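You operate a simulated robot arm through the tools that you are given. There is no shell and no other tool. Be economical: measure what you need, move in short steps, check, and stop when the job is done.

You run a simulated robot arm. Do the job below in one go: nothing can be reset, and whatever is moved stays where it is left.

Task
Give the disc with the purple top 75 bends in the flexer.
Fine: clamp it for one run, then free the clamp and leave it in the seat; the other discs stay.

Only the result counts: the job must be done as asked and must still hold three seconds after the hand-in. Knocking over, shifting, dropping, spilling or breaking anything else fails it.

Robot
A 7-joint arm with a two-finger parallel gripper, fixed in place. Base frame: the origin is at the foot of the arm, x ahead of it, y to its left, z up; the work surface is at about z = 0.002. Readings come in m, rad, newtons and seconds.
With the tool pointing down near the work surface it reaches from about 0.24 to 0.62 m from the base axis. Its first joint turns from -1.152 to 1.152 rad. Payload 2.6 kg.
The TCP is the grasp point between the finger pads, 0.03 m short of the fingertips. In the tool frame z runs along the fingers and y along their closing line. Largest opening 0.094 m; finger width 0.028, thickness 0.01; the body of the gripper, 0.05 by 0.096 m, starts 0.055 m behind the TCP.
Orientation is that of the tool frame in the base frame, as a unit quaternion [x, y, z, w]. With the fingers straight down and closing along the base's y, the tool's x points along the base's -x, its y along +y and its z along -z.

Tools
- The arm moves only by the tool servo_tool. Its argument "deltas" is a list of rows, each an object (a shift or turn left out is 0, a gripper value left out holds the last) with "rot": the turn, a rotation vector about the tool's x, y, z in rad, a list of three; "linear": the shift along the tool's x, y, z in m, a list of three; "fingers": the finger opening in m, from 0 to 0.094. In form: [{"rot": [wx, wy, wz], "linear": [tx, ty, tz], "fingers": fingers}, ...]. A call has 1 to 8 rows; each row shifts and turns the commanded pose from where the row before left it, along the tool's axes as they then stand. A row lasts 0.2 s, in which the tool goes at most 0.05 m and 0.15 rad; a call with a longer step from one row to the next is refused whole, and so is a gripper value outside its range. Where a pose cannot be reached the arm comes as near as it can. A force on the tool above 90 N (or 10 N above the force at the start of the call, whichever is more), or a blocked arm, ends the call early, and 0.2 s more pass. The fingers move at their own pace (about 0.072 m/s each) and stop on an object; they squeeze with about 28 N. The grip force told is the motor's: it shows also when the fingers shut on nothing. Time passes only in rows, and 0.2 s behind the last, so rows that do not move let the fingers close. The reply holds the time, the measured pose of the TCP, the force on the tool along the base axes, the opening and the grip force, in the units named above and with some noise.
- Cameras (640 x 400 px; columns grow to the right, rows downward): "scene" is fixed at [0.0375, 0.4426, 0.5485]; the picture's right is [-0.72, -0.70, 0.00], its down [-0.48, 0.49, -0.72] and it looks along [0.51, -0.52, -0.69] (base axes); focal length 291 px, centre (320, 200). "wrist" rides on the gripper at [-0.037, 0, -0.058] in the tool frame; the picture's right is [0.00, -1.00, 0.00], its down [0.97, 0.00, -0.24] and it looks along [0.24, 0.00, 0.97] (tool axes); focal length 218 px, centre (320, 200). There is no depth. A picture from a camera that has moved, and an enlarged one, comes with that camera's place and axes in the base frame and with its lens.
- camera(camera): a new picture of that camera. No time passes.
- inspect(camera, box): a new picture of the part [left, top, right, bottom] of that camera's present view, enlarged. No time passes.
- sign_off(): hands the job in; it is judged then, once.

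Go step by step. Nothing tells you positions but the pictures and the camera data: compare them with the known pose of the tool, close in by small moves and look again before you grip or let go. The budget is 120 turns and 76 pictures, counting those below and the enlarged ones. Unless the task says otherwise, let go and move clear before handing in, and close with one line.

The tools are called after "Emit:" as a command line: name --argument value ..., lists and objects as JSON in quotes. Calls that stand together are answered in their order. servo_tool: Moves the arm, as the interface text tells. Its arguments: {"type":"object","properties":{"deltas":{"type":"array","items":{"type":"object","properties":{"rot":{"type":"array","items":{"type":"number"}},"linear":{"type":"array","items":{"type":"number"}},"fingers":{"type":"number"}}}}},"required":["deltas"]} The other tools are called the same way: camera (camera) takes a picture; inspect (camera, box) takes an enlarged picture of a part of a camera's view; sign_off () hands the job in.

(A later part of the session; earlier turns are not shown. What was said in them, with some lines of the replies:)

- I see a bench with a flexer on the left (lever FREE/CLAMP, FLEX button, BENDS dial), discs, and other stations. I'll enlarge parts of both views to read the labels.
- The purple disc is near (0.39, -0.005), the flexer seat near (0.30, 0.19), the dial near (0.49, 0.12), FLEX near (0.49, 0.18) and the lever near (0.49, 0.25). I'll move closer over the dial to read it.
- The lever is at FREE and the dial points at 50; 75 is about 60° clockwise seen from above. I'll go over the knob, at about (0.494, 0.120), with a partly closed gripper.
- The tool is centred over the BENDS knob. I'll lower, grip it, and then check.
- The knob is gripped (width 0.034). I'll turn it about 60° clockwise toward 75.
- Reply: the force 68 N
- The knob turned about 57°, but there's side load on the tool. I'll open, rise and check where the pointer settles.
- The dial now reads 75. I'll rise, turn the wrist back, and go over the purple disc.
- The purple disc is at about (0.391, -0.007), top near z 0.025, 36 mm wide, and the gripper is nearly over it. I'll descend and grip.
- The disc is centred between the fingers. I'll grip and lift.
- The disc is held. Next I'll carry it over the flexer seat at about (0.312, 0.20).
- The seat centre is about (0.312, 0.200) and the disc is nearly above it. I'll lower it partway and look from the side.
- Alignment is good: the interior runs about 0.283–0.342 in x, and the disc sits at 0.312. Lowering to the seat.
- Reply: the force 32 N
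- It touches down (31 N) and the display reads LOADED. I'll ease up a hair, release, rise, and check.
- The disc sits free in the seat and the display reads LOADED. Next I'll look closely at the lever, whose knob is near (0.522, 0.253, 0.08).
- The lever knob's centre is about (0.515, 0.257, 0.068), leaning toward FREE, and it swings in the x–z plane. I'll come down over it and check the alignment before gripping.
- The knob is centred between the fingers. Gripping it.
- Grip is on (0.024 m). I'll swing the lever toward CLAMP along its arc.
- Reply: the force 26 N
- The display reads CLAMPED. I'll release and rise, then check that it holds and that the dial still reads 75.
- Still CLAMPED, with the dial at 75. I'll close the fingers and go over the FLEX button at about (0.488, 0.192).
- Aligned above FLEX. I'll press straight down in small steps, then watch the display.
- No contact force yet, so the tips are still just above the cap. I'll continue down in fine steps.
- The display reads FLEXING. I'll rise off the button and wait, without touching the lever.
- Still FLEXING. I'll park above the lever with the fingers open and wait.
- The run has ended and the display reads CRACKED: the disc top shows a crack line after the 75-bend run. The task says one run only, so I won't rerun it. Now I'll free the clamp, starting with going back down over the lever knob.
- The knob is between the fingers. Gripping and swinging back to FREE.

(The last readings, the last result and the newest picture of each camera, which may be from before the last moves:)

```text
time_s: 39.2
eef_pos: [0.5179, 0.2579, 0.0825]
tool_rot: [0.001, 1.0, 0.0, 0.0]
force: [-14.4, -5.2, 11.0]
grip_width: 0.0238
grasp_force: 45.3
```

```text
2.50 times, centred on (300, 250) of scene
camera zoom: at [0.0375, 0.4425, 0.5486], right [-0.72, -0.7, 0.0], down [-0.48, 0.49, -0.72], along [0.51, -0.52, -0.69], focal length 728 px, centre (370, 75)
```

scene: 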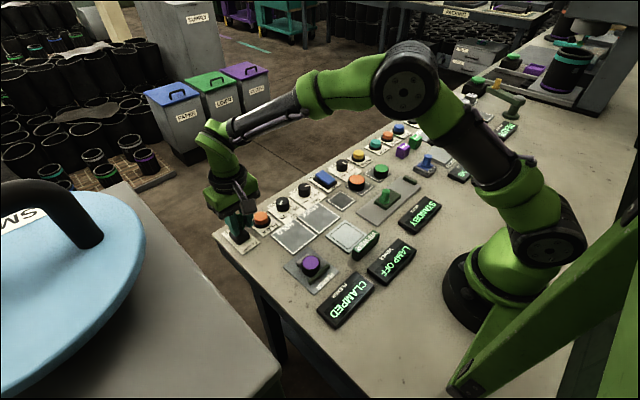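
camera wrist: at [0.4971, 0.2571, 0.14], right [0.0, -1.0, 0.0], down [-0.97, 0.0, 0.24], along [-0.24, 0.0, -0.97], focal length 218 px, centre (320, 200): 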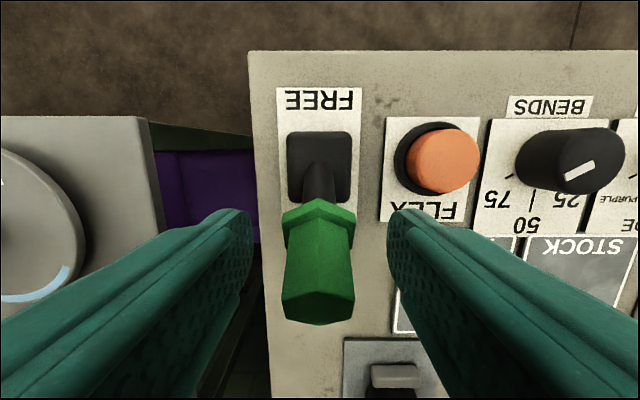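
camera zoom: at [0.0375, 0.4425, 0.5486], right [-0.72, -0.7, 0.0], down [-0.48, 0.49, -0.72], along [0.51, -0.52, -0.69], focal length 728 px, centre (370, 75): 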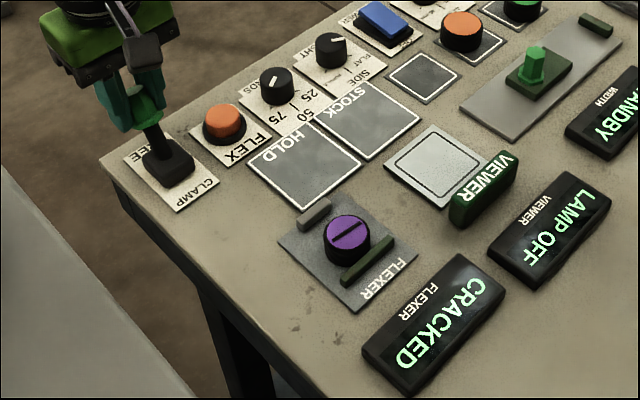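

The jaw has backed off and the lever is at FREE. I'll release, rise clear, and do a final check.

Emit:
servo_tool --deltas '[{"fingers": 0.06}, {}, {"linear": [0, 0, -0.035]}, {"linear": [0, 0, -0.04]}, {"linear": [0, 0, -0.04]}, {}, {}]'

Emit:
camera --camera "scene"

Emit:
inspect --camera "scene" --box '[200, 170, 400, 330]'

```text
time_s: 40.8
eef_pos: [0.5177, 0.2586, 0.1973]
tool_rot: [0.001, 1.0, 0.0, 0.0]
force: [-1.1, 0.0, 0.4]
grip_width: 0.0603
grasp_force: 0.2
```

```text
30 pictures are left
```

scene: 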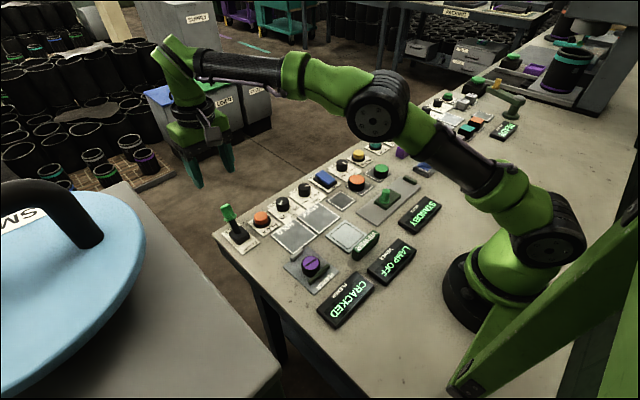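

```text
2.50 times, centred on (300, 250) of scene
camera zoom: at [0.0375, 0.4426, 0.5485], right [-0.72, -0.7, 0.0], down [-0.48, 0.49, -0.72], along [0.51, -0.52, -0.69], focal length 728 px, centre (370, 75)
```

zoom: 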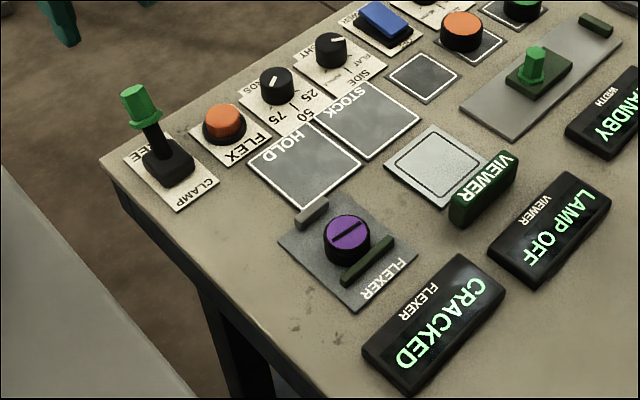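

The lever is at FREE, the purple disc is in the seat, the other discs are where they were, and the arm is clear. Handing in.

Emit:
sign_off

```text
The job is handed in.
```

I gave the purple-topped disc one clamped run with the dial at 75, then freed the clamp and left it in the seat with the other discs untouched. It came out with a crack across its top and the flexer reads CRACKED; the flexer shows no bend count, so I can't say at which bend it cracked.
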